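You operate a simulated robot arm through the tools that you are given. There is no shell and no other tool. Be economical: measure what you need, move in short steps, check, and stop when the job is done.

Carry out the task below with a simulated two-armed robot. There is one attempt and no reset: what you move stays moved.

Task
Clear the brush off the ledge, put the key back, switch on and start the teal hopper's line.
Fine: the brush goes on the table before the start; the key goes in the starter; leave the line running.
Where things are to end (x, y in the base frame): brush within 60 mm of [650, 0].

Only the result counts: the job must be done as asked and must still hold three seconds after the hand-in. Knocking over, shifting, dropping, spilling or breaking anything else fails it.

Robot
Two 7-joint arms with fingered hands on one trunk, on a base that drives. Base frame: it is fixed to the floor where the robot stands at the start and does not move with it; the origin is under the middle of the robot, x ahead of it, y to its left, z up; the surface under the hand at the start is at about z = 800. Readings come in mm, rad, newtons and seconds.
The left shoulder is at the start at [70, 172, 1352], the right one opposite. Places, roughly: brush [250, 1500, 750]; long line hopper gate lever [1200, 1300, 1000]; long line hopper isolator [500, 700, 900]; long line hopper start button [500, 500, 900]; long line lock of the starter box [600, 600, 900]; plywood table [800, -100, 800]. Payload 5 kg a hand.
The TCP of each hand is the grasp point between the finger pads, 43 mm short of the fingertips. In the tool frame z runs along the fingers and y along their closing line. Largest opening 144 mm; the body of the gripper starts 50 mm behind the TCP. The gripper is a hand of 5 fingers: y runs from the thumb to the fingers, the wrist lies at [-21, -124, -221] in the tool frame, and closing takes about 1.5 s.
Orientation is that of the tool frame in the base frame, as a unit quaternion [w, x, y, z]. With the fingers straight down and the wrist toward the robot, the tool's x, y and z point along [0, 1, 0], [1, 0, 0] and [0, 0, -1] of the base frame.

Tools
- The arms move only by the tool step_arm. It takes "left_moves", "right_moves" or both (then of equal length, played together; a hand with none holds still); each is a list of rows, each a list of 2 entries, a list of its own where there are three numbers: the shift along the tool's x, y, z in mm, then the turn, a rotation vector about the tool's x, y, z in rad. In form: [[[tx, ty, tz], [ax, ay, az]], ...]. A call has 1 to 12 rows; each row shifts and turns the commanded pose from where the row before left it, along the tool's axes as they then stand. "left_grip" and "right_grip" are, for a hand that has rows, the gripper command, from -1 (fully open) to 1 (shut), values between in proportion, set as the call begins (left out, the last holds). A row lasts 0.2 s, in which the tool goes at most 50 mm and 0.15 rad; a call with a longer step from one row to the next is refused whole, and so is a gripper value outside its range. A pose out of reach is approached as far as the arm can. The call stops where the force on the tool passes 70 N (or 10 N more than at its start, if that is more) or the arm is blocked; 0.2 s more then pass. Each finger travels about 45 mm/s and halts on what it meets, pressing with about 33 N; the grip force reading is that of the motor and also rises with nothing between the fingers. The clock runs only during rows and for 0.2 s after the last one: add rows that do not move to give the fingers time. It gives the time, the measured TCP pose, the force on the tool (base axes), the opening and the grip force at its end, in the units of the frame above (readings bear some noise), with the torque about the TCP (base axes, N m) and any sound that the robot's microphone picked up, and new pictures: "pictures" is both (left out), scene, wrist or none (wrist: the cameras of the hands that moved).
- Cameras (640 x 400 px; columns grow to the right, rows downward): "scene" is now at [126, 33.8, 1568.9]; the picture's right is [0.41, -0.91, 0.00], its down [-0.65, -0.30, -0.70] and it looks along [0.63, 0.29, -0.72] (base axes); focal length 277 px, centre (320, 200). "left" rides on the left gripper at [-86, -109, -168] in its tool frame; the picture's right is [-0.80, -0.28, 0.53], its down [0.54, -0.73, 0.42] and it looks along [0.27, 0.63, 0.73] (tool axes); focal length 275 px, centre (320, 200). "right" rides on the right gripper at [86, -108, -168] in its tool frame; the picture's right is [-0.80, 0.28, -0.53], its down [-0.54, -0.73, 0.42] and it looks along [-0.27, 0.63, 0.73] (tool axes); focal length 275 px, centre (320, 200). There is no depth. A picture from a camera that has moved, and an enlarged one, comes with that camera's place and axes in the base frame and with its lens.
- lift_body(by): slides the trunk up (or, below 0, down) by that many mm; the arms and the scene camera ride with it, the base frame stays. It gives what a move gives, with no picture.
- steer(legs): drives the robot by 1 to 6 legs, each [ahead, left, turn to the left] in mm, mm and rad, along the robot's own axes; the way and the turn of a leg run together, so that a leg with both is an arc; at most 1500 mm and 3.142 rad a leg. The arms and the cameras ride along, it lands a little off, and it stops where it bumps. It gives what a move gives, and a new picture of the scene camera.
- grasp_type(shape, hand): the hand has 5 fingers and takes this shape, open, in about a second: jaw (thumb against the fingers, like two jaws); tri (thumb and two fingers); tip (a fingertip pinch); poke (one finger out to press); point (the index stretched); flat (the hand flat); cup (the hand cupped); fist (a fist). The gripper value then closes the fingers along that shape, each until it touches; the sizes above hold for jaw. It gives what a move gives, with no picture.
- pan_tilt(pan, tilt): turns the head with the scene camera to pan (to the left, within 1.501 rad either way) and tilt (down, from -0.506 to 1.204), counted from straight ahead of the robot. It gives what a move gives, and a new picture of the scene camera.
- inspect(camera, box): a new picture of the part [left, top, right, bottom] of that camera's present view, enlarged. It takes no simulated time.
- finish_job(): hands the job in; it is judged then, once.

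Go step by step. Nothing tells you exact positions but the pictures and the camera data: compare them with the known pose of the tool, close in by small moves and look again before you grip or let go. The budget is 120 turns and 260 pictures, counting those below and the enlarged ones. Unless the task says otherwise, let go and move clear before handing in, and close with one line.

The tools are called as name(argument=value, ...) on one line, values as JSON. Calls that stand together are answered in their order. step_arm: Moves the arms, as the interface text tells. Its arguments: {"type":"object","properties":{"left_moves":{"type":"array","items":{"type":"array"}},"left_grip":{"type":"number"},"right_moves":{"type":"array","items":{"type":"array"}},"right_grip":{"type":"number"},"pictures":{"type":"string","enum":["both","scene","wrist","none"]}},"required":[]} The other tools are called the same way: lift_body (by) slides the trunk up or down; grasp_type (shape, hand) gives the hand a shape; steer (legs) drives the base; pan_tilt (pan, tilt) turns the head that bears the scene camera; inspect (camera, box) takes an enlarged picture of a part of a camera's view; finish_job () hands the job in.

At the start:

```text
time_s: 0.0
left_tcp_pos: [525.8, 588.3, 1245.4]
left_tcp_rot: [0.0, 0.706, 0.708, 0.0]
left_contact_force: [-0.9, -0.1, 0.0]
left_wrist_torque: [0.0, 0.0, -0.01]
left_grip_width: 143.3
left_finger_force: 0.1
left_shape: jaw
right_tcp_pos: [827.1, 6.7, 1200.9]
right_tcp_rot: [0.0, 0.707, 0.707, 0.0]
right_contact_force: [-0.4, 0.4, 0.9]
right_wrist_torque: [0.02, 0.03, 0.02]
right_grip_width: 143.6
right_finger_force: 0.1
right_shape: jaw
trunk travel left (down, up): [-450.0, 490.0]
robot x, y, heading: [-2.9, 1.6, 0.001]
head pan, tilt: [0.428, 0.799]
```

scene: 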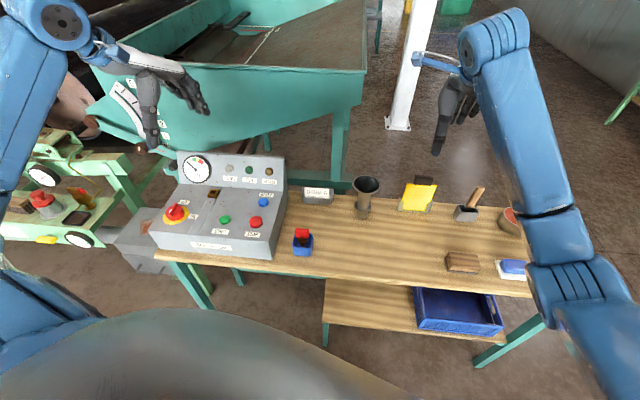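
right: 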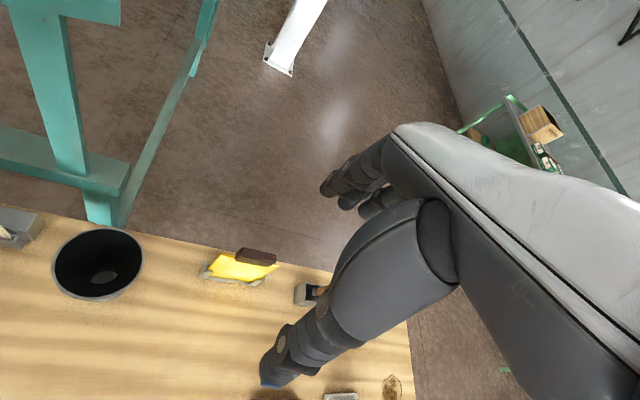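
left: 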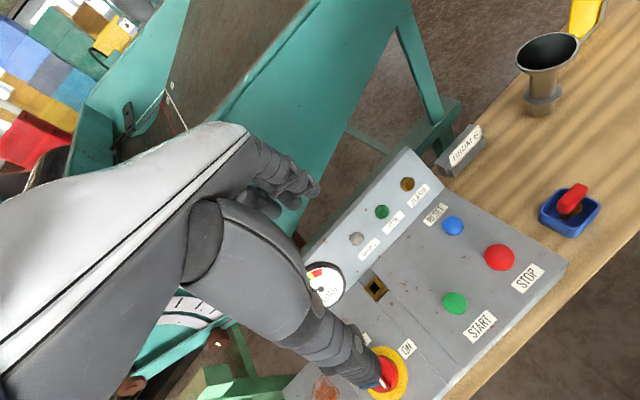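

I see a starter panel with isolator, lock, START/STOP/RESET, a blue cup with a red-headed key on the table, and the teal hopper behind. I look closer at these before moving.

inspect(camera="scene", box=[140, 140, 350, 271])

inspect(camera="left", box=[280, 140, 640, 400])

pan_tilt(pan=1.3, tilt=0.6)

```text
3.05 times, centred on (245, 206) of scene
camera zoom: at [126.0, 33.8, 1568.9], right [0.41, -0.91, 0.0], down [-0.65, -0.3, -0.7], along [0.63, 0.29, -0.72], focal length 844 px, centre (549, 183)
```

zoom: 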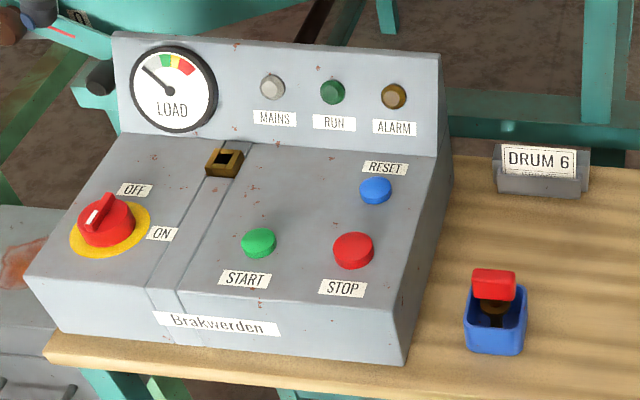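

```text
1.54 times, centred on (460, 270) of left
camera zoom: at [416.7, 502.1, 1413.2], right [-0.28, -0.8, -0.53], down [-0.73, 0.54, -0.42], along [0.63, 0.27, -0.73], focal length 424 px, centre (105, 92)
```

zoom: 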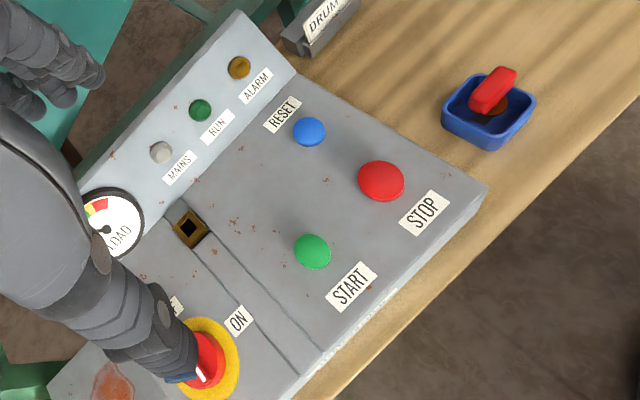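

```text
time_s: 1.2
left_tcp_pos: [525.6, 588.2, 1245.9]
left_tcp_rot: [0.0, 0.706, 0.708, 0.0]
left_contact_force: [-0.8, 0.7, -0.7]
left_wrist_torque: [0.0, 0.02, 0.02]
left_grip_width: 143.5
left_finger_force: 0.0
left_shape: jaw
right_tcp_pos: [827.4, 7.2, 1200.7]
right_tcp_rot: [0.0, 0.707, 0.707, 0.001]
right_contact_force: [-0.8, -0.4, 0.1]
right_wrist_torque: [0.04, -0.05, 0.0]
right_grip_width: 143.8
right_finger_force: 0.0
right_shape: jaw
trunk travel left (down, up): [-450.0, 490.0]
robot x, y, heading: [1.6, -1.0, 0.002]
head pan, tilt: [1.3, 0.6]
camera scene: at [76.3, 85.5, 1585.8], right [0.96, -0.27, 0.0], down [-0.15, -0.54, -0.82], along [0.22, 0.79, -0.57], focal length 277 px, centre (320, 200)
```

scene: 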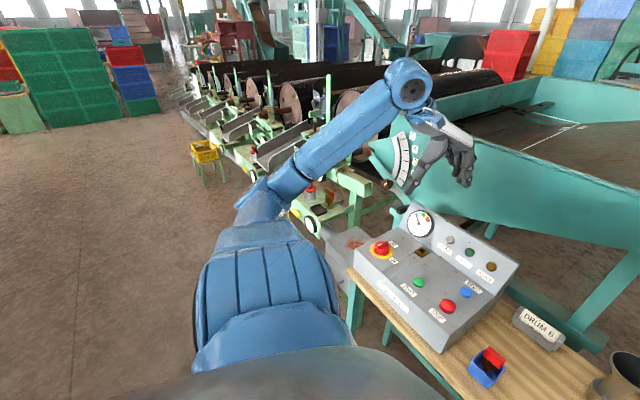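

The brush should be near column 284, row 182 of this view, mostly hidden by the arm. I zoom in there and on the lever.

inspect(camera="scene", box=[180, 80, 400, 280])

inspect(camera="scene", box=[360, 90, 640, 265])

```text
2.00 times, centred on (290, 180) of scene
camera zoom: at [76.3, 85.5, 1585.8], right [0.96, -0.27, 0.0], down [-0.15, -0.54, -0.82], along [0.22, 0.79, -0.57], focal length 554 px, centre (380, 240)
```

zoom: 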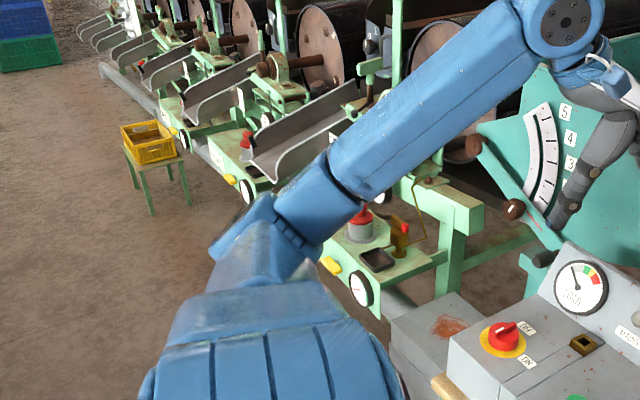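

```text
2.29 times, centred on (500, 178) of scene
camera zoom: at [76.3, 85.5, 1585.8], right [0.96, -0.27, 0.0], down [-0.15, -0.54, -0.82], along [0.22, 0.79, -0.57], focal length 633 px, centre (-91, 251)
```

zoom: 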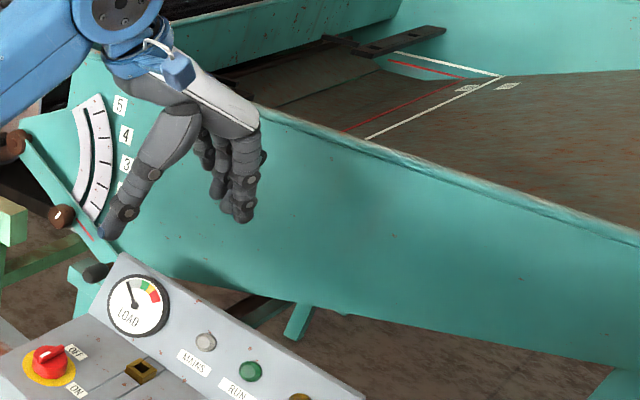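

The brush is hidden behind the upper arm, around the first machine's outlet. I drive left over the open floor for a clear view.

steer(legs=[[-150, 450, 0]])

pan_tilt(pan=1.0, tilt=0.7)

```text
time_s: 4.0
left_tcp_pos: [370.6, 1035.1, 1245.2]
left_tcp_rot: [0.0, 0.706, 0.709, 0.0]
left_contact_force: [0.6, 0.3, -0.3]
left_wrist_torque: [0.02, 0.03, 0.0]
left_grip_width: 143.6
left_finger_force: 0.0
left_shape: jaw
right_tcp_pos: [675.6, 456.2, 1200.5]
right_tcp_rot: [0.0, 0.705, 0.709, 0.0]
right_contact_force: [-1.1, -0.4, -0.9]
right_wrist_torque: [-0.01, -0.02, -0.04]
right_grip_width: 143.3
right_finger_force: 0.0
right_shape: jaw
trunk travel left (down, up): [-450.0, 490.0]
robot x, y, heading: [-150.7, 447.0, 0.003]
head pan, tilt: [1.3, 0.6]
camera scene: at [-75.8, 531.3, 1585.8], right [0.96, -0.26, 0.0], down [-0.15, -0.54, -0.83], along [0.22, 0.8, -0.56], focal length 277 px, centre (320, 200)
```

scene: 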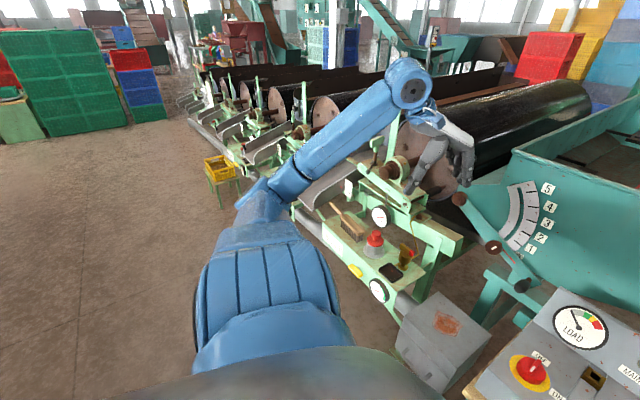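

```text
time_s: 4.8
left_tcp_pos: [370.6, 1036.2, 1244.8]
left_tcp_rot: [0.0, 0.705, 0.709, 0.001]
left_contact_force: [0.0, -0.3, 0.6]
left_wrist_torque: [0.02, -0.02, -0.01]
left_grip_width: 143.9
left_finger_force: 0.1
left_shape: jaw
right_tcp_pos: [676.2, 456.3, 1201.4]
right_tcp_rot: [0.0, 0.706, 0.708, 0.0]
right_contact_force: [0.0, 0.1, -0.3]
right_wrist_torque: [0.0, 0.01, 0.01]
right_grip_width: 143.6
right_finger_force: 0.0
right_shape: jaw
trunk travel left (down, up): [-450.0, 490.0]
robot x, y, heading: [-150.9, 442.7, 0.006]
head pan, tilt: [1.0, 0.7]
camera scene: at [-53.9, 518.8, 1577.1], right [0.84, -0.54, 0.0], down [-0.34, -0.54, -0.76], along [0.41, 0.65, -0.64], focal length 277 px, centre (320, 200)
```

scene: 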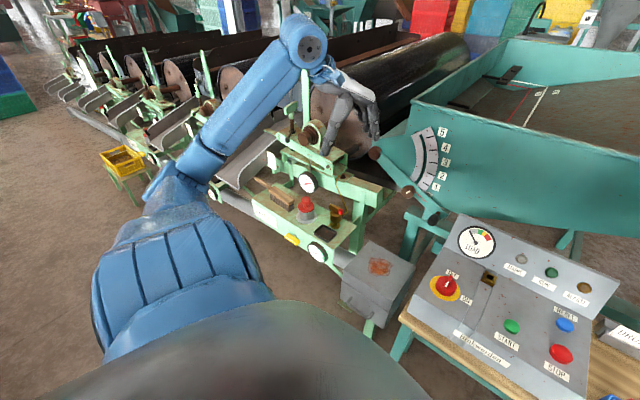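

Brush is now visible on the green ledge of the nearest machine at about (275,192). I zoom on it.

inspect(camera="scene", box=[210, 130, 390, 270])

inspect(camera="left", box=[0, 0, 640, 400])

```text
2.86 times, centred on (300, 200) of scene
camera zoom: at [-53.9, 518.8, 1577.1], right [0.84, -0.54, 0.0], down [-0.34, -0.54, -0.76], along [0.41, 0.65, -0.64], focal length 791 px, centre (377, 200)
```

zoom: 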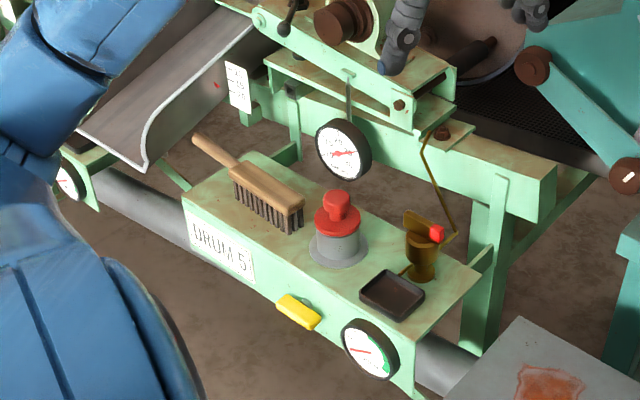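

```text
1.00 times, centred on (320, 200) of left (not enlarged: the box is as wide or as high as the picture)
camera zoom: at [262.2, 950.5, 1413.1], right [-0.28, -0.8, -0.53], down [-0.73, 0.54, -0.42], along [0.63, 0.27, -0.73], focal length 275 px, centre (320, 200)
```

zoom: 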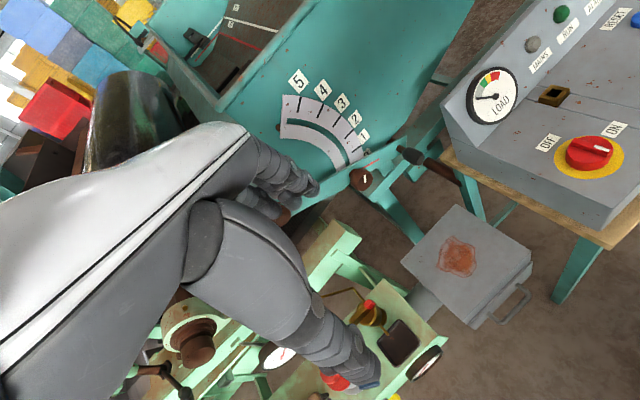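

Brush lies on the green ledge with its head at about (318, 1432) and its handle toward +y. I drive left so the left hand comes above it.

steer(legs=[[-60, 300, 0]])

inspect(camera="left", box=[0, 0, 640, 400])

```text
time_s: 6.9
left_tcp_pos: [310.0, 1336.7, 1245.6]
left_tcp_rot: [0.001, 0.706, 0.708, 0.0]
left_contact_force: [-0.6, -0.5, 0.1]
left_wrist_torque: [-0.01, 0.04, 0.01]
left_grip_width: 143.3
left_finger_force: 0.0
left_shape: jaw
right_tcp_pos: [616.0, 755.4, 1200.3]
right_tcp_rot: [0.0, 0.706, 0.709, -0.001]
right_contact_force: [-0.3, -0.2, 1.3]
right_wrist_torque: [0.04, -0.02, -0.01]
right_grip_width: 143.5
right_finger_force: 0.1
right_shape: jaw
trunk travel left (down, up): [-450.0, 490.0]
robot x, y, heading: [-210.3, 747.8, 0.003]
head pan, tilt: [1.0, 0.7]
camera scene: at [-113.8, 818.7, 1577.2], right [0.84, -0.54, 0.0], down [-0.35, -0.54, -0.77], along [0.41, 0.65, -0.64], focal length 277 px, centre (320, 200)
```

scene: 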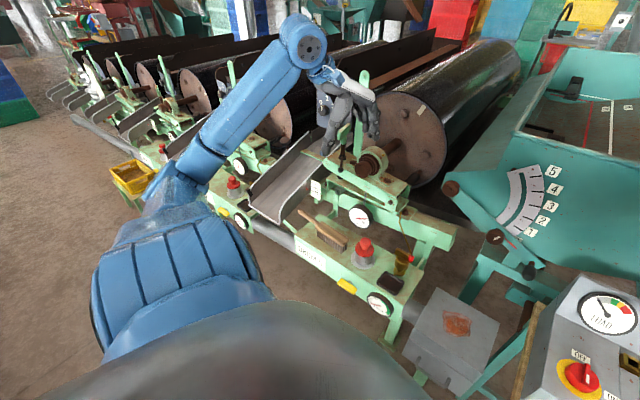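

```text
1.00 times, centred on (320, 200) of left (not enlarged: the box is as wide or as high as the picture)
camera zoom: at [202.5, 1250.2, 1413.6], right [-0.28, -0.8, -0.53], down [-0.73, 0.54, -0.42], along [0.63, 0.27, -0.73], focal length 275 px, centre (320, 200)
```

zoom: 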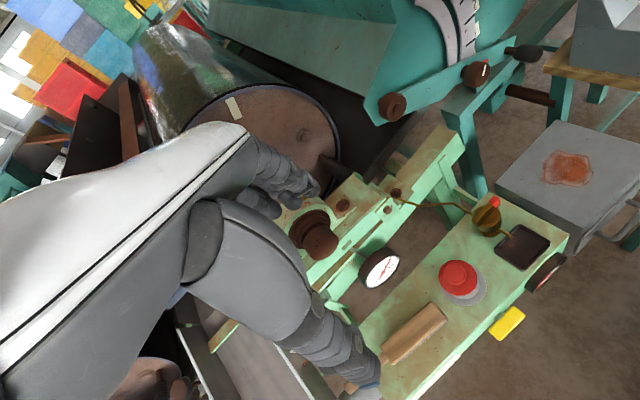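

I take a zoom of the brush from this new place to triangulate it.

inspect(camera="scene", box=[270, 180, 430, 300])

inspect(camera="left", box=[320, 240, 560, 400])

```text
3.33 times, centred on (350, 240) of scene
camera zoom: at [-113.8, 818.7, 1577.2], right [0.84, -0.54, 0.0], down [-0.35, -0.54, -0.77], along [0.41, 0.65, -0.64], focal length 923 px, centre (220, 67)
```

zoom: 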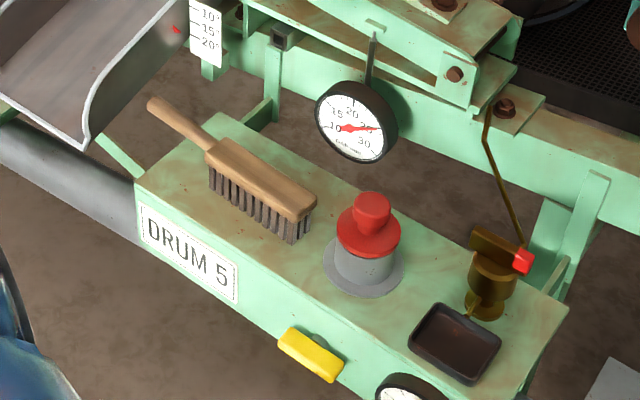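

```text
2.50 times, centred on (440, 320) of left
camera zoom: at [202.5, 1250.2, 1413.6], right [-0.28, -0.8, -0.53], down [-0.73, 0.54, -0.42], along [0.63, 0.27, -0.73], focal length 688 px, centre (20, -100)
```

zoom: 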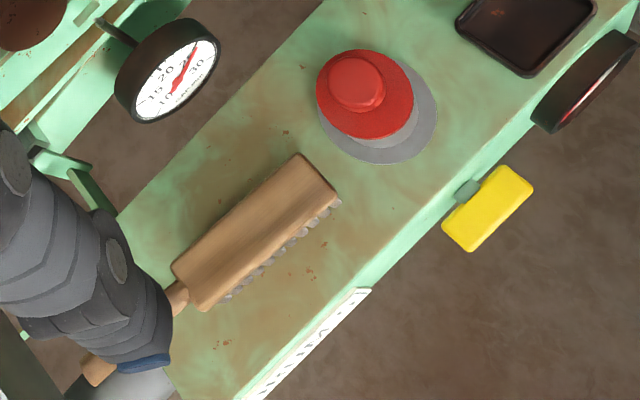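

Triangulation gives the brush head's top at about (295, 1382, 843), axis slightly rotated (handle toward +y, −x). I lower the left hand above it with a half-open jaw aligned to the brush, stopping short to check.

step_arm(left_moves=[[[12, -4, 20], [0, 0, 0]], [[12, -4, 40], [0, 0, 0]], [[12, -4, 40], [0, 0, 0]], [[12, -4, 40], [0, 0, 0]], [[12, -4, 40], [0, 0, 0]], [[8, 0, 40], [0, 0, 0]], [[0, 0, 30], [0, 0, -0.118]], [[0, 0, 30], [0, 0, -0.118]]], left_grip=-0.3)

```text
time_s: 8.7
left_tcp_pos: [290.5, 1405.5, 964.5]
left_tcp_rot: [0.0, 0.617, 0.787, 0.001]
left_contact_force: [0.2, -0.3, 0.6]
left_wrist_torque: [-0.02, -0.01, 0.01]
left_grip_width: 94.2
left_finger_force: 0.2
left_shape: jaw
right_tcp_pos: [615.2, 757.3, 1201.5]
right_tcp_rot: [0.0, 0.706, 0.709, -0.001]
right_contact_force: [0.0, 0.3, -0.2]
right_wrist_torque: [0.01, 0.03, 0.0]
right_grip_width: 143.2
right_finger_force: 0.0
right_shape: jaw
trunk travel left (down, up): [-450.0, 490.0]
robot x, y, heading: [-215.0, 747.4, -0.001]
head pan, tilt: [1.0, 0.7]
camera scene: at [-113.9, 820.0, 1577.2], right [0.84, -0.54, 0.0], down [-0.35, -0.54, -0.76], along [0.41, 0.65, -0.64], focal length 277 px, centre (320, 200)
camera left: at [205.2, 1296.1, 1132.6], right [-0.09, -0.84, -0.53], down [-0.83, 0.35, -0.42], along [0.55, 0.41, -0.73], focal length 275 px, centre (320, 200)
```

scene: 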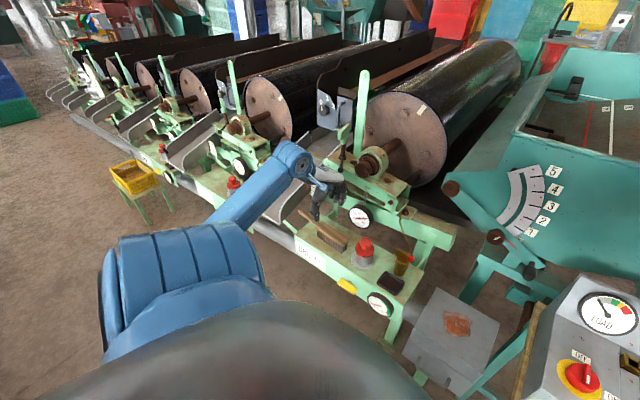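
left: 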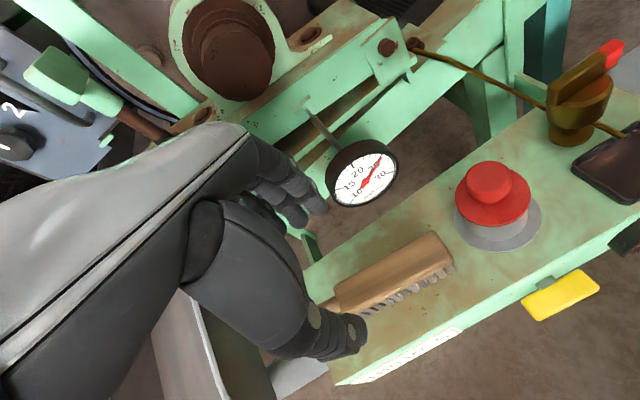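

The point below the TCP lands on the head near its handle end, about 6 mm off laterally. I correct and descend partway.

step_arm(left_moves=[[[0, -6, 20], [0, 0, 0]], [[0, 0, 30], [0, 0, 0]], [[0, 0, 25], [0, 0, 0]]])

inspect(camera="scene", box=[270, 150, 430, 270])

```text
time_s: 9.5
left_tcp_pos: [284.1, 1403.9, 889.2]
left_tcp_rot: [0.0, 0.617, 0.787, 0.0]
left_contact_force: [-0.1, 0.2, 0.5]
left_wrist_torque: [-0.02, 0.01, 0.0]
left_grip_width: 93.8
left_finger_force: 0.1
left_shape: jaw
right_tcp_pos: [615.8, 757.2, 1200.6]
right_tcp_rot: [-0.001, 0.706, 0.708, 0.0]
right_contact_force: [0.4, 0.3, -0.1]
right_wrist_torque: [0.01, -0.01, 0.0]
right_grip_width: 143.7
right_finger_force: 0.0
right_shape: jaw
trunk travel left (down, up): [-450.0, 490.0]
robot x, y, heading: [-209.7, 744.9, 0.002]
head pan, tilt: [1.0, 0.7]
camera scene: at [-113.9, 820.0, 1577.2], right [0.84, -0.54, 0.0], down [-0.35, -0.54, -0.76], along [0.41, 0.65, -0.64], focal length 277 px, centre (320, 200)
camera left: at [199.1, 1295.4, 1057.6], right [-0.09, -0.84, -0.53], down [-0.83, 0.35, -0.42], along [0.55, 0.41, -0.73], focal length 275 px, centre (320, 200)
```

scene: 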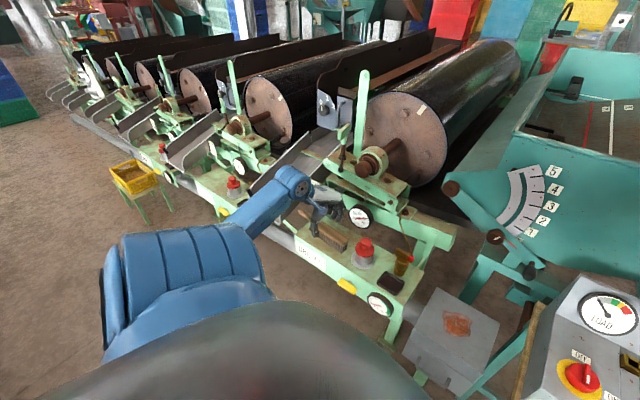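
left: 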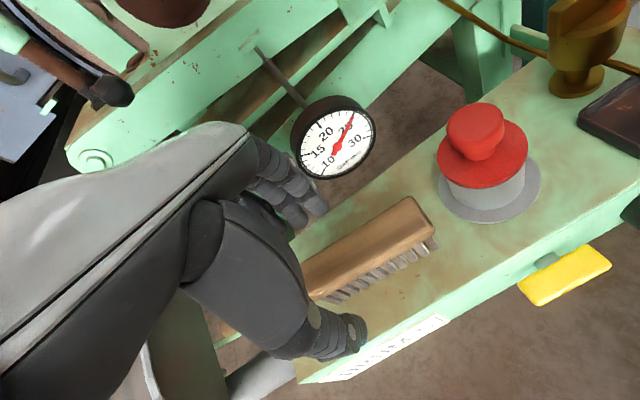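

```text
3.33 times, centred on (350, 210) of scene
camera zoom: at [-113.9, 820.0, 1577.2], right [0.84, -0.54, 0.0], down [-0.35, -0.54, -0.76], along [0.41, 0.65, -0.64], focal length 923 px, centre (220, 167)
```

zoom: 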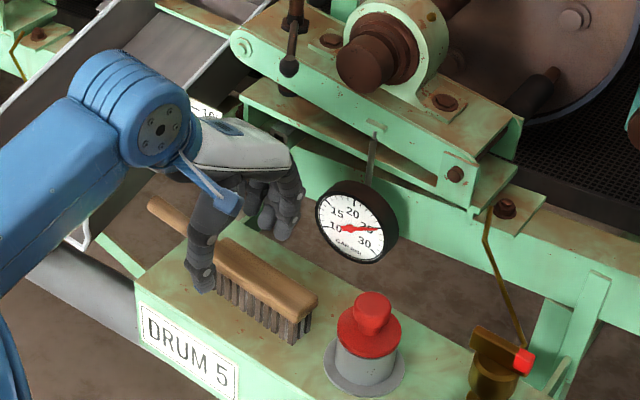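

Thumb is on the near side and fingers on the far side, clear of the gauge. I descend the last 37 mm and check.

step_arm(left_moves=[[[0, 0, 15], [0, 0, 0]], [[0, 0, 12], [0, 0, 0]], [[0, 0, 6], [0, 0, 0]], [[0, 0, 4], [0, 0, 0]]], pictures="wrist")

inspect(camera="scene", box=[280, 170, 400, 260])

```text
time_s: 10.5
left_tcp_pos: [284.9, 1403.5, 852.1]
left_tcp_rot: [-0.001, 0.618, 0.786, 0.0]
left_contact_force: [-1.0, 0.0, 0.1]
left_wrist_torque: [0.01, 0.0, -0.04]
left_grip_width: 93.8
left_finger_force: 0.1
left_shape: jaw
right_tcp_pos: [615.4, 757.0, 1200.0]
right_tcp_rot: [-0.001, 0.706, 0.708, 0.0]
right_contact_force: [-0.5, 0.7, 0.3]
right_wrist_torque: [0.0, -0.01, 0.01]
right_grip_width: 143.8
right_finger_force: 0.1
right_shape: jaw
trunk travel left (down, up): [-450.0, 490.0]
robot x, y, heading: [-212.0, 748.1, 0.004]
head pan, tilt: [1.0, 0.7]
camera left: at [199.3, 1294.9, 1020.9], right [-0.09, -0.84, -0.53], down [-0.83, 0.35, -0.42], along [0.55, 0.41, -0.73], focal length 275 px, centre (320, 200)
```

left: 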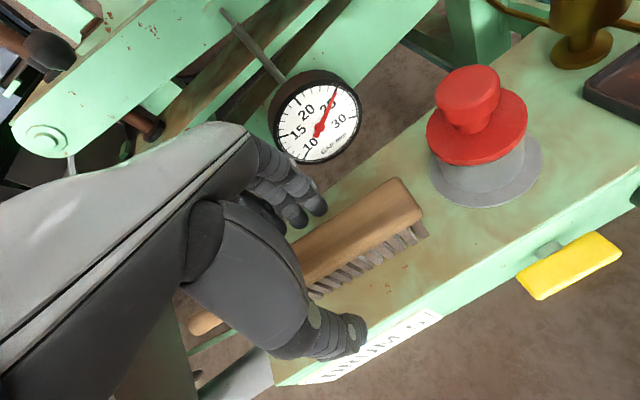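

```text
4.44 times, centred on (340, 215) of scene
camera zoom: at [-113.9, 820.0, 1577.1], right [0.84, -0.54, 0.0], down [-0.35, -0.54, -0.76], along [0.41, 0.65, -0.64], focal length 1231 px, centre (231, 133)
```

zoom: 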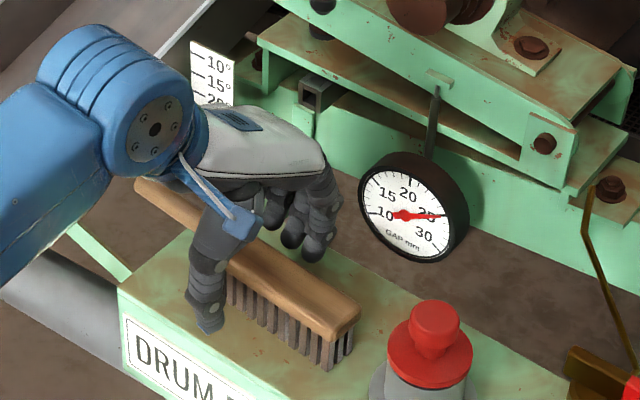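

The hand straddles the head with fingertips just above the ledge and no contact. I close.

step_arm(left_moves=[[[0, 0, 0], [0, 0, 0]], [[0, 0, 0], [0, 0, 0]], [[0, 0, 0], [0, 0, 0]], [[0, 0, 0], [0, 0, 0]], [[0, 0, 0], [0, 0, 0]], [[0, 0, 0], [0, 0, 0]], [[0, 0, 0], [0, 0, 0]]], left_grip=1, pictures="wrist")

inspect(camera="scene", box=[280, 170, 400, 260])

```text
time_s: 12.1
left_tcp_pos: [284.5, 1403.6, 853.3]
left_tcp_rot: [0.001, 0.618, 0.786, 0.0]
left_contact_force: [-0.9, -0.3, 0.2]
left_wrist_torque: [-0.02, 0.0, 0.0]
left_grip_width: 35.1
left_finger_force: 33.3
left_shape: jaw
right_tcp_pos: [614.4, 758.2, 1201.1]
right_tcp_rot: [-0.001, 0.706, 0.708, 0.0]
right_contact_force: [-0.1, -0.2, -0.3]
right_wrist_torque: [0.0, -0.01, 0.0]
right_grip_width: 143.6
right_finger_force: 0.0
right_shape: jaw
trunk travel left (down, up): [-450.0, 490.0]
robot x, y, heading: [-212.4, 744.1, 0.002]
head pan, tilt: [1.0, 0.7]
camera left: at [199.3, 1295.0, 1021.1], right [-0.09, -0.84, -0.53], down [-0.83, 0.35, -0.42], along [0.55, 0.41, -0.73], focal length 275 px, centre (320, 200)
```

left: 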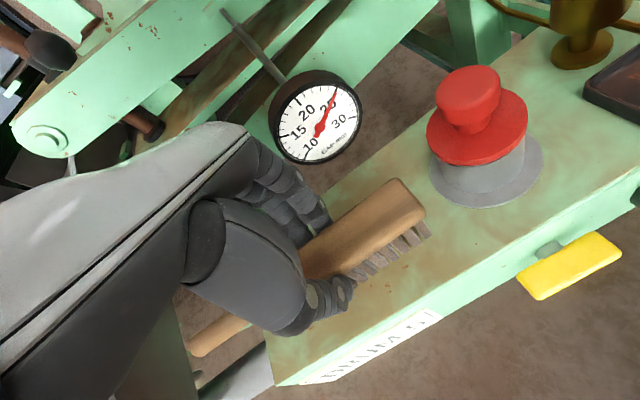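

```text
4.44 times, centred on (340, 215) of scene
camera zoom: at [-113.9, 820.0, 1577.1], right [0.84, -0.54, 0.0], down [-0.35, -0.54, -0.76], along [0.41, 0.65, -0.64], focal length 1231 px, centre (231, 133)
```

zoom: 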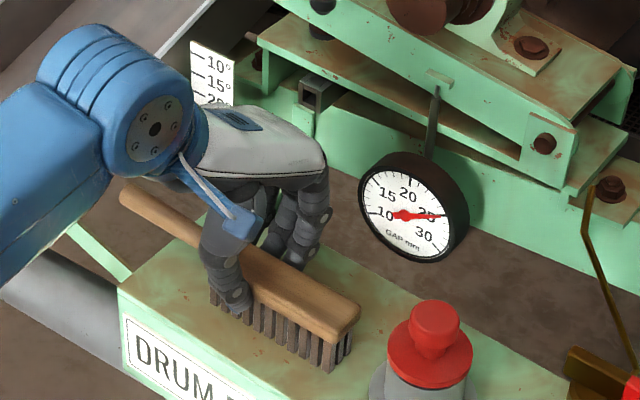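

Brush gripped at 35 mm width. I lift it straight up, well clear.

step_arm(left_moves=[[[0, 0, -20], [0, 0, 0]], [[0, 0, -40], [0, 0, 0]], [[0, 0, -45], [0, 0, 0]], [[0, 0, -45], [0, 0, 0]], [[0, 0, -45], [0, 0, 0]], [[0, 0, -45], [0, 0, 0]], [[0, 0, -45], [0, 0, 0]], [[0, 0, -45], [0, 0, 0]]])

```text
time_s: 13.9
left_tcp_pos: [284.6, 1402.4, 1183.7]
left_tcp_rot: [-0.001, 0.618, 0.786, 0.0]
left_contact_force: [1.2, 0.2, -1.6]
left_wrist_torque: [-0.01, 0.02, 0.0]
left_grip_width: 34.7
left_finger_force: 33.4
left_shape: jaw
right_tcp_pos: [615.6, 755.8, 1200.7]
right_tcp_rot: [0.0, 0.706, 0.708, 0.0]
right_contact_force: [0.1, 0.9, 0.4]
right_wrist_torque: [0.01, 0.02, 0.01]
right_grip_width: 143.6
right_finger_force: 0.0
right_shape: jaw
trunk travel left (down, up): [-450.0, 490.0]
robot x, y, heading: [-212.5, 748.5, 0.0]
head pan, tilt: [1.0, 0.7]
camera scene: at [-113.7, 819.2, 1577.0], right [0.84, -0.54, 0.0], down [-0.35, -0.54, -0.76], along [0.41, 0.65, -0.64], focal length 277 px, centre (320, 200)
camera left: at [199.4, 1293.7, 1351.3], right [-0.09, -0.84, -0.53], down [-0.83, 0.35, -0.42], along [0.54, 0.41, -0.73], focal length 275 px, centre (320, 200)
```

scene: 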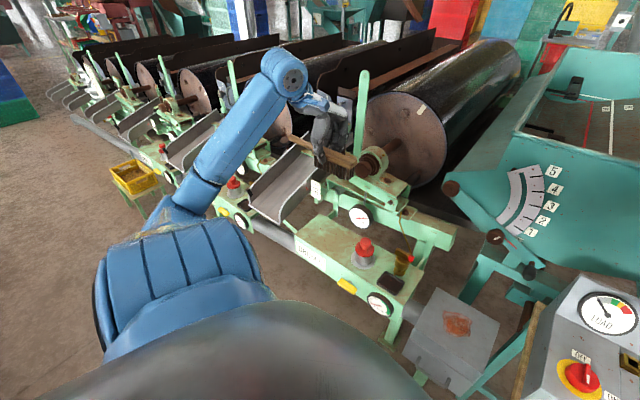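
left: 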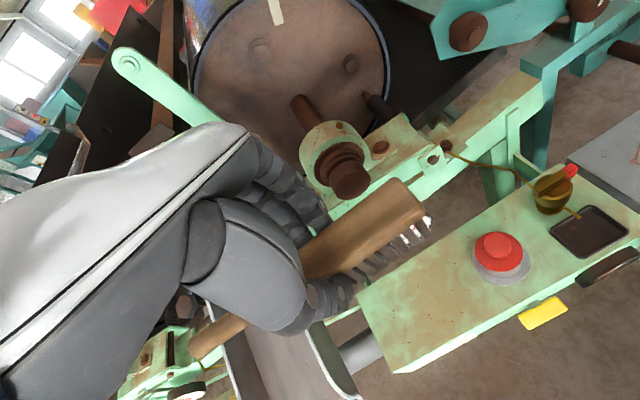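

Brush is securely held at z≈1184. I drive back to the start pose, strafing right first and then forward.

steer(legs=[[0, -748, 0], [190, 0, 0]])

pan_tilt(pan=0.3, tilt=0.85)

```text
time_s: 19.1
left_tcp_pos: [476.9, 657.1, 1182.8]
left_tcp_rot: [-0.001, 0.618, 0.786, 0.0]
left_contact_force: [-0.5, 1.0, -1.9]
left_wrist_torque: [0.04, 0.0, 0.02]
left_grip_width: 34.8
left_finger_force: 33.0
left_shape: jaw
right_tcp_pos: [805.5, 10.3, 1202.3]
right_tcp_rot: [0.0, 0.707, 0.707, 0.001]
right_contact_force: [-0.2, 0.5, 0.3]
right_wrist_torque: [0.0, -0.02, 0.01]
right_grip_width: 143.6
right_finger_force: 0.0
right_shape: jaw
trunk travel left (down, up): [-450.0, 490.0]
robot x, y, heading: [-24.5, 0.2, 0.003]
head pan, tilt: [1.0, 0.7]
camera scene: at [76.3, 75.2, 1577.3], right [0.84, -0.54, 0.0], down [-0.35, -0.54, -0.77], along [0.41, 0.64, -0.64], focal length 277 px, centre (320, 200)
```

scene: 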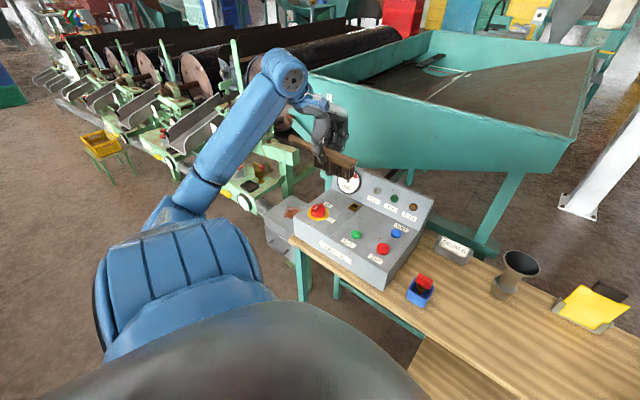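

```text
time_s: 20.1
left_tcp_pos: [476.6, 657.6, 1181.7]
left_tcp_rot: [0.0, 0.619, 0.786, 0.0]
left_contact_force: [0.0, -0.5, -1.5]
left_wrist_torque: [0.01, 0.0, 0.0]
left_grip_width: 35.0
left_finger_force: 33.1
left_shape: jaw
right_tcp_pos: [806.9, 10.4, 1200.1]
right_tcp_rot: [0.0, 0.707, 0.707, 0.0]
right_contact_force: [-0.5, 0.0, -0.6]
right_wrist_torque: [-0.03, -0.02, 0.01]
right_grip_width: 143.7
right_finger_force: 0.2
right_shape: jaw
trunk travel left (down, up): [-450.0, 490.0]
robot x, y, heading: [-19.7, 1.5, -0.002]
head pan, tilt: [0.3, 0.85]
camera scene: at [106.1, 26.9, 1565.0], right [0.3, -0.95, 0.0], down [-0.72, -0.22, -0.66], along [0.63, 0.2, -0.75], focal length 277 px, centre (320, 200)
```

scene: 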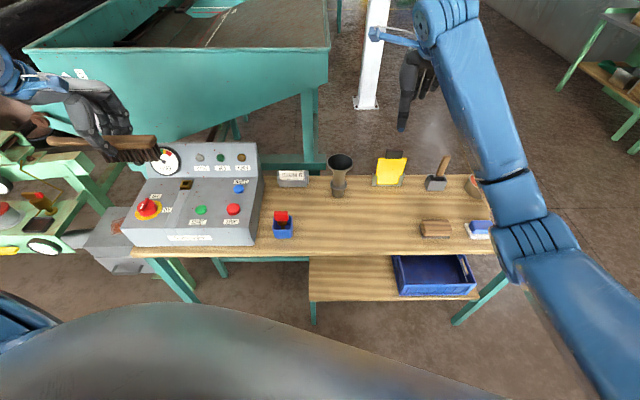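

Table is clear around (650, 0) between the key cup and the brown block. I move the right hand aside to the right and carry the brush over at height.

step_arm(left_moves=[[[-20, 2, 0], [0, 0, 0]], [[-48, 1, 0], [0, 0, 0]], [[-48, 1, 0], [0, 0, 0]], [[-48, 1, 0], [0, 0, 0]], [[-48, 1, 0], [0, 0, 0]], [[-48, 1, 0], [0, 0, 0]], [[-48, 1, 0], [0, 0, 0]], [[-48, 1, 0], [0, 0, 0]], [[-48, 1, 0], [0, 0, 0]], [[-48, 1, 0], [0, 0, 0]], [[-48, 1, 0], [0, 0, 0]], [[-48, 1, 0], [0, 0, 0]]], right_moves=[[[-20, 0, 0], [0, 0, 0]], [[-48, 0, 0], [0, 0, 0]], [[-48, 0, 0], [0, 0, 0]], [[-48, 0, 0], [0, 0, 0]], [[-48, 0, 0], [0, 0, 0]], [[-48, 0, 0], [0, 0, 0]], [[-48, 0, 0], [0, 0, 0]], [[-40, 0, 0], [0, 0, 0]], [[0, 0, 0], [0, 0, 0]], [[0, 0, 0], [0, 0, 0]], [[0, 0, 0], [0, 0, 0]], [[0, 0, 0], [0, 0, 0]]], pictures="scene")

```text
time_s: 22.7
left_tcp_pos: [621.5, 124.0, 1182.2]
left_tcp_rot: [-0.001, 0.618, 0.787, 0.001]
left_contact_force: [-0.1, -1.0, -2.3]
left_wrist_torque: [0.08, 0.08, 0.03]
left_grip_width: 34.6
left_finger_force: 33.5
left_shape: jaw
right_tcp_pos: [806.5, -339.0, 1199.8]
right_tcp_rot: [-0.002, 0.707, 0.708, 0.0]
right_contact_force: [0.2, -1.0, 0.0]
right_wrist_torque: [0.04, 0.06, 0.02]
right_grip_width: 143.5
right_finger_force: 0.0
right_shape: jaw
trunk travel left (down, up): [-450.0, 490.0]
robot x, y, heading: [-22.4, -2.1, 0.001]
head pan, tilt: [0.3, 0.85]
camera scene: at [108.2, 23.8, 1564.7], right [0.3, -0.95, 0.0], down [-0.72, -0.22, -0.66], along [0.63, 0.2, -0.75], focal length 277 px, centre (320, 200)
```

scene: 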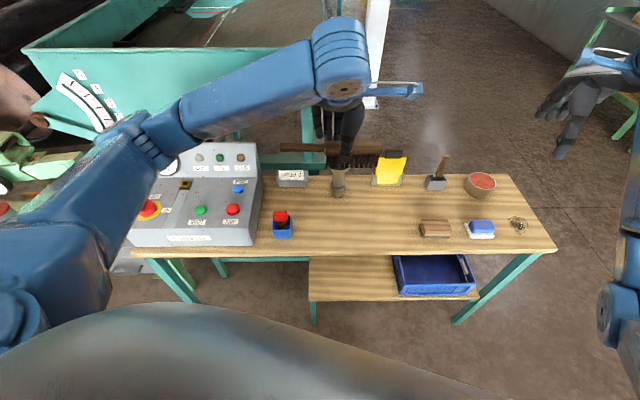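

I finish the sideways move and descend to just above the table.

step_arm(left_moves=[[[-42, 0, 0], [0, 0, 0]], [[-45, -1, 0], [0, 0, 0]], [[-40, -1, 0], [0, 0, 0]], [[0, 0, 40], [0, 0, 0]], [[0, 0, 48], [0, 0, 0]], [[0, 0, 48], [0, 0, 0]], [[0, 0, 48], [0, 0, 0]], [[0, 0, 48], [0, 0, 0]], [[0, 0, 40], [0, 0, 0]]])

inspect(camera="scene", box=[280, 150, 520, 300])

```text
time_s: 24.7
left_tcp_pos: [647.6, 2.9, 911.1]
left_tcp_rot: [0.0, 0.618, 0.786, 0.0]
left_contact_force: [0.4, -0.1, -0.7]
left_wrist_torque: [0.05, 0.05, 0.0]
left_grip_width: 34.8
left_finger_force: 32.7
left_shape: jaw
right_tcp_pos: [805.6, -338.6, 1199.7]
right_tcp_rot: [0.001, 0.707, 0.707, -0.001]
right_contact_force: [-0.1, -0.8, 0.1]
right_wrist_torque: [-0.02, 0.0, 0.0]
right_grip_width: 143.7
right_finger_force: 0.0
right_shape: jaw
trunk travel left (down, up): [-450.0, 490.0]
robot x, y, heading: [-20.7, -0.4, 0.004]
head pan, tilt: [0.3, 0.85]
camera scene: at [106.8, 26.0, 1565.0], right [0.3, -0.95, 0.0], down [-0.72, -0.22, -0.66], along [0.63, 0.2, -0.75], focal length 277 px, centre (320, 200)
camera left: at [562.1, -105.7, 1079.4], right [-0.09, -0.84, -0.53], down [-0.83, 0.36, -0.42], along [0.55, 0.41, -0.73], focal length 275 px, centre (320, 200)
```

scene: 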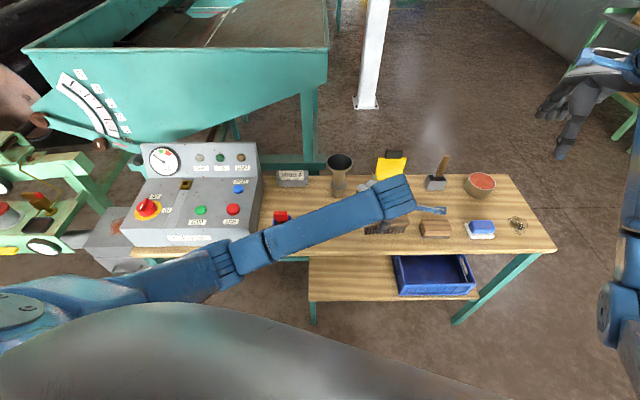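
left: 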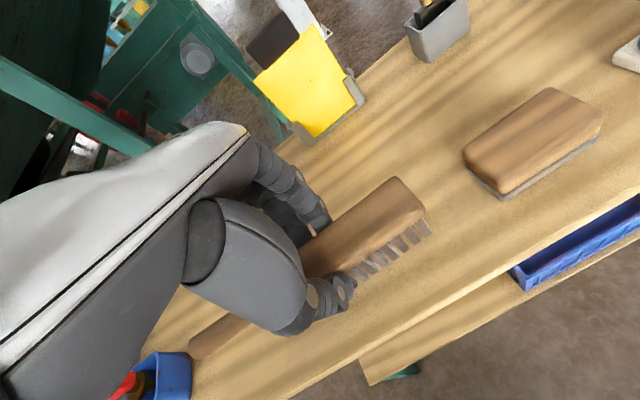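

```text
2.67 times, centred on (400, 225) of scene
camera zoom: at [106.8, 26.0, 1565.0], right [0.3, -0.95, 0.0], down [-0.72, -0.22, -0.66], along [0.63, 0.2, -0.75], focal length 738 px, centre (107, 133)
```

zoom: 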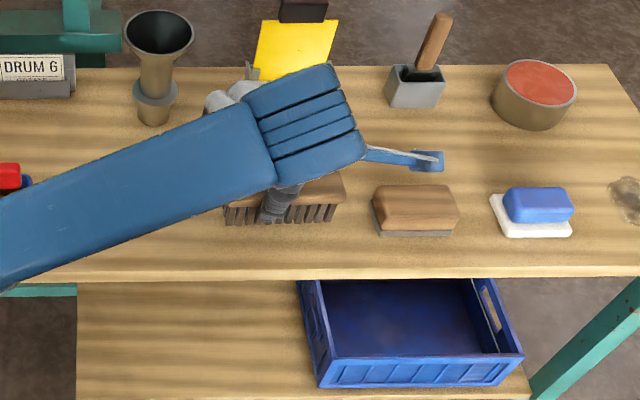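

The brush handle stays clear of the key cup by over 100 mm. I lower in small steps, watching the force.

step_arm(left_moves=[[[0, 0, 20], [0, 0, 0]], [[0, 0, 15], [0, 0, 0]], [[0, 0, 8], [0, 0, 0]], [[0, 0, 0], [0, 0, 0]]], pictures="wrist")

inspect(camera="scene", box=[340, 190, 440, 265])

```text
time_s: 25.7
left_tcp_pos: [646.9, 2.4, 874.5]
left_tcp_rot: [0.006, 0.618, 0.786, 0.002]
left_contact_force: [1.1, 4.2, 51.5]
left_wrist_torque: [0.28, -0.17, -0.04]
left_grip_width: 38.4
left_finger_force: 33.3
left_shape: jaw
right_tcp_pos: [802.2, -337.7, 1204.7]
right_tcp_rot: [0.001, 0.707, 0.707, 0.001]
right_contact_force: [-1.4, -0.7, -0.1]
right_wrist_torque: [0.02, 0.01, -0.01]
right_grip_width: 143.7
right_finger_force: 0.0
right_shape: jaw
trunk travel left (down, up): [-450.0, 490.0]
robot x, y, heading: [-19.9, 3.4, -0.001]
head pan, tilt: [0.3, 0.85]
camera left: at [559.9, -105.3, 1042.7], right [-0.08, -0.84, -0.53], down [-0.83, 0.36, -0.43], along [0.55, 0.4, -0.73], focal length 275 px, centre (320, 200)
```

left: 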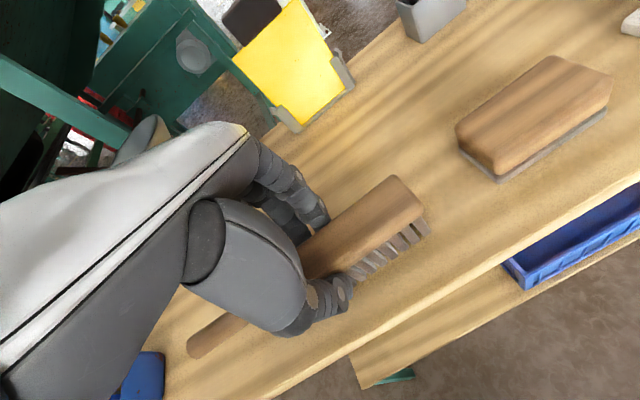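

```text
5.33 times, centred on (390, 228) of scene
camera zoom: at [101.9, 26.7, 1566.0], right [0.3, -0.95, 0.0], down [-0.72, -0.22, -0.66], along [0.63, 0.2, -0.75], focal length 1477 px, centre (-53, 53)
```

zoom: 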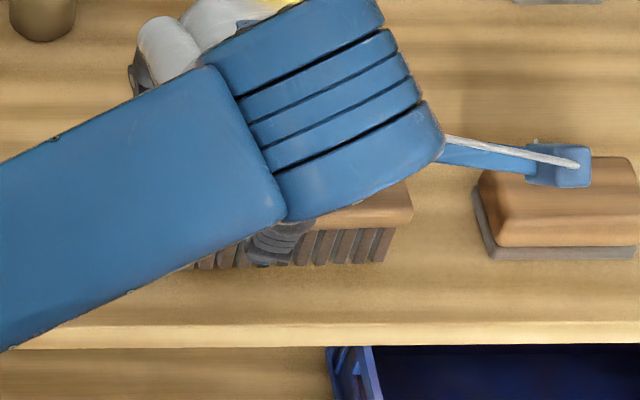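

The bristles are on the table with 51 N. I ease up to the contact height and then open.

step_arm(left_moves=[[[0, 0, -5], [0, 0, 0]], [[0, 0, -3], [0, 0, 0]], [[0, 0, 0], [0, 0, 0]]], pictures="none")

```text
time_s: 26.5
left_tcp_pos: [646.1, 3.0, 875.4]
left_tcp_rot: [0.0, 0.619, 0.785, 0.0]
left_contact_force: [8.0, -2.7, 23.0]
left_wrist_torque: [0.02, -0.64, -0.11]
left_grip_width: 38.2
left_finger_force: 33.0
left_shape: jaw
right_tcp_pos: [804.7, -337.9, 1201.8]
right_tcp_rot: [0.0, 0.707, 0.707, 0.0]
right_contact_force: [0.2, -0.5, -0.4]
right_wrist_torque: [-0.01, 0.02, -0.01]
right_grip_width: 143.6
right_finger_force: 0.1
right_shape: jaw
trunk travel left (down, up): [-450.0, 490.0]
robot x, y, heading: [-20.1, 6.9, 0.008]
head pan, tilt: [0.3, 0.85]
```

step_arm(left_moves=[[[0, 0, -3], [0, 0, 0]], [[0, 0, 0], [0, 0, 0]]], pictures="none")

step_arm(left_moves=[[[0, 0, 0], [0, 0, 0]], [[0, 0, 0], [0, 0, 0]], [[0, 0, 0], [0, 0, 0]], [[0, 0, 0], [0, 0, 0]], [[0, 0, 0], [0, 0, 0]], [[0, 0, 0], [0, 0, 0]]], left_grip=-0.4, pictures="wrist")

```text
time_s: 27.1
left_tcp_pos: [645.3, 3.8, 877.2]
left_tcp_rot: [-0.002, 0.618, 0.786, -0.001]
left_contact_force: [2.1, -2.2, 2.5]
left_wrist_torque: [-0.06, -0.25, -0.04]
left_grip_width: 36.7
left_finger_force: 33.0
left_shape: jaw
right_tcp_pos: [805.9, -337.4, 1201.2]
right_tcp_rot: [0.0, 0.707, 0.707, 0.0]
right_contact_force: [-0.2, 1.1, -0.1]
right_wrist_torque: [0.02, -0.06, 0.02]
right_grip_width: 143.8
right_finger_force: 0.1
right_shape: jaw
trunk travel left (down, up): [-450.0, 490.0]
robot x, y, heading: [-21.0, 7.4, 0.004]
head pan, tilt: [0.3, 0.85]
```

```text
time_s: 28.5
left_tcp_pos: [647.0, 2.8, 878.3]
left_tcp_rot: [0.0, 0.618, 0.786, 0.0]
left_contact_force: [-0.5, -0.1, -0.1]
left_wrist_torque: [-0.01, -0.02, -0.02]
left_grip_width: 100.4
left_finger_force: 0.0
left_shape: jaw
right_tcp_pos: [805.6, -337.8, 1201.2]
right_tcp_rot: [0.0, 0.707, 0.707, 0.001]
right_contact_force: [0.7, -0.2, -0.2]
right_wrist_torque: [-0.01, 0.0, 0.02]
right_grip_width: 143.7
right_finger_force: 0.0
right_shape: jaw
trunk travel left (down, up): [-450.0, 490.0]
robot x, y, heading: [-22.2, 0.5, 0.003]
head pan, tilt: [0.3, 0.85]
camera left: at [561.5, -105.2, 1047.2], right [-0.09, -0.84, -0.53], down [-0.83, 0.36, -0.42], along [0.55, 0.41, -0.73], focal length 275 px, centre (320, 200)
```

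left: 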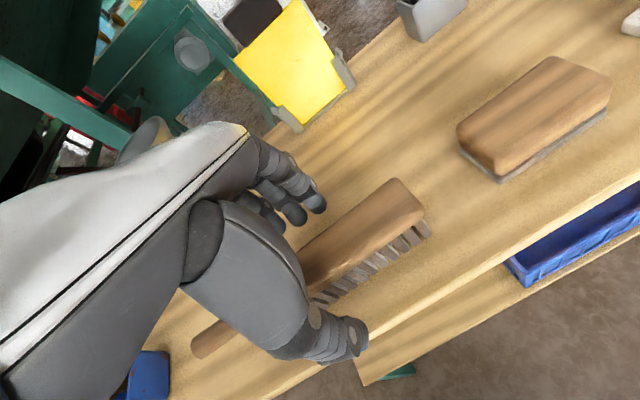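

Brush stands free on the table. I retreat straight up.

step_arm(left_moves=[[[0, 0, -20], [0, 0, 0]], [[0, 0, -45], [0, 0, 0]], [[0, 0, -45], [0, 0, 0]], [[0, 0, -45], [0, 0, 0]], [[0, 0, -45], [0, 0, 0]], [[0, 0, -45], [0, 0, 0.118]], [[0, 0, -40], [0, 0, 0.118]], [[48, -3, 0], [0, 0, 0]], [[48, -3, 0], [0, 0, 0]], [[48, -3, 0], [0, 0, 0]], [[48, -3, 0], [0, 0, 0]], [[48, -3, 0], [0, 0, 0]]])

```text
time_s: 30.1
left_tcp_pos: [667.6, 89.9, 1118.6]
left_tcp_rot: [-0.05, 0.667, 0.741, 0.052]
left_contact_force: [0.4, 1.0, -0.6]
left_wrist_torque: [0.01, 0.04, 0.02]
left_grip_width: 100.6
left_finger_force: 0.2
left_shape: jaw
left hand out of reach, approached as far as the arm can: row 7, 8
right_tcp_pos: [808.3, -335.6, 1200.3]
right_tcp_rot: [0.0, 0.706, 0.708, -0.001]
right_contact_force: [0.4, 0.1, 0.5]
right_wrist_torque: [-0.03, 0.05, -0.01]
right_grip_width: 143.8
right_finger_force: 0.1
right_shape: jaw
trunk travel left (down, up): [-450.0, 490.0]
robot x, y, heading: [-18.9, 5.9, 0.007]
head pan, tilt: [0.3, 0.85]
stopped in row 8 (left hand): the arm was blocked; the commanded pose is now the measured one
camera scene: at [107.7, 28.0, 1564.7], right [0.3, -0.95, 0.0], down [-0.72, -0.23, -0.66], along [0.63, 0.2, -0.75], focal length 277 px, centre (320, 200)
camera left: at [569.8, -30.0, 1272.3], right [-0.2, -0.74, -0.65], down [-0.78, 0.52, -0.35], along [0.59, 0.43, -0.68], focal length 275 px, centre (320, 200)
```

scene: 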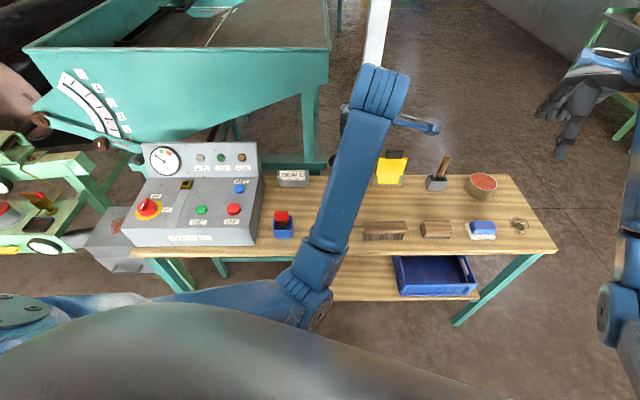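
left: 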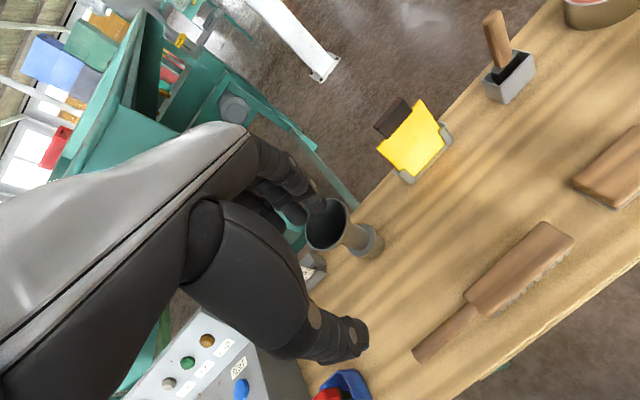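

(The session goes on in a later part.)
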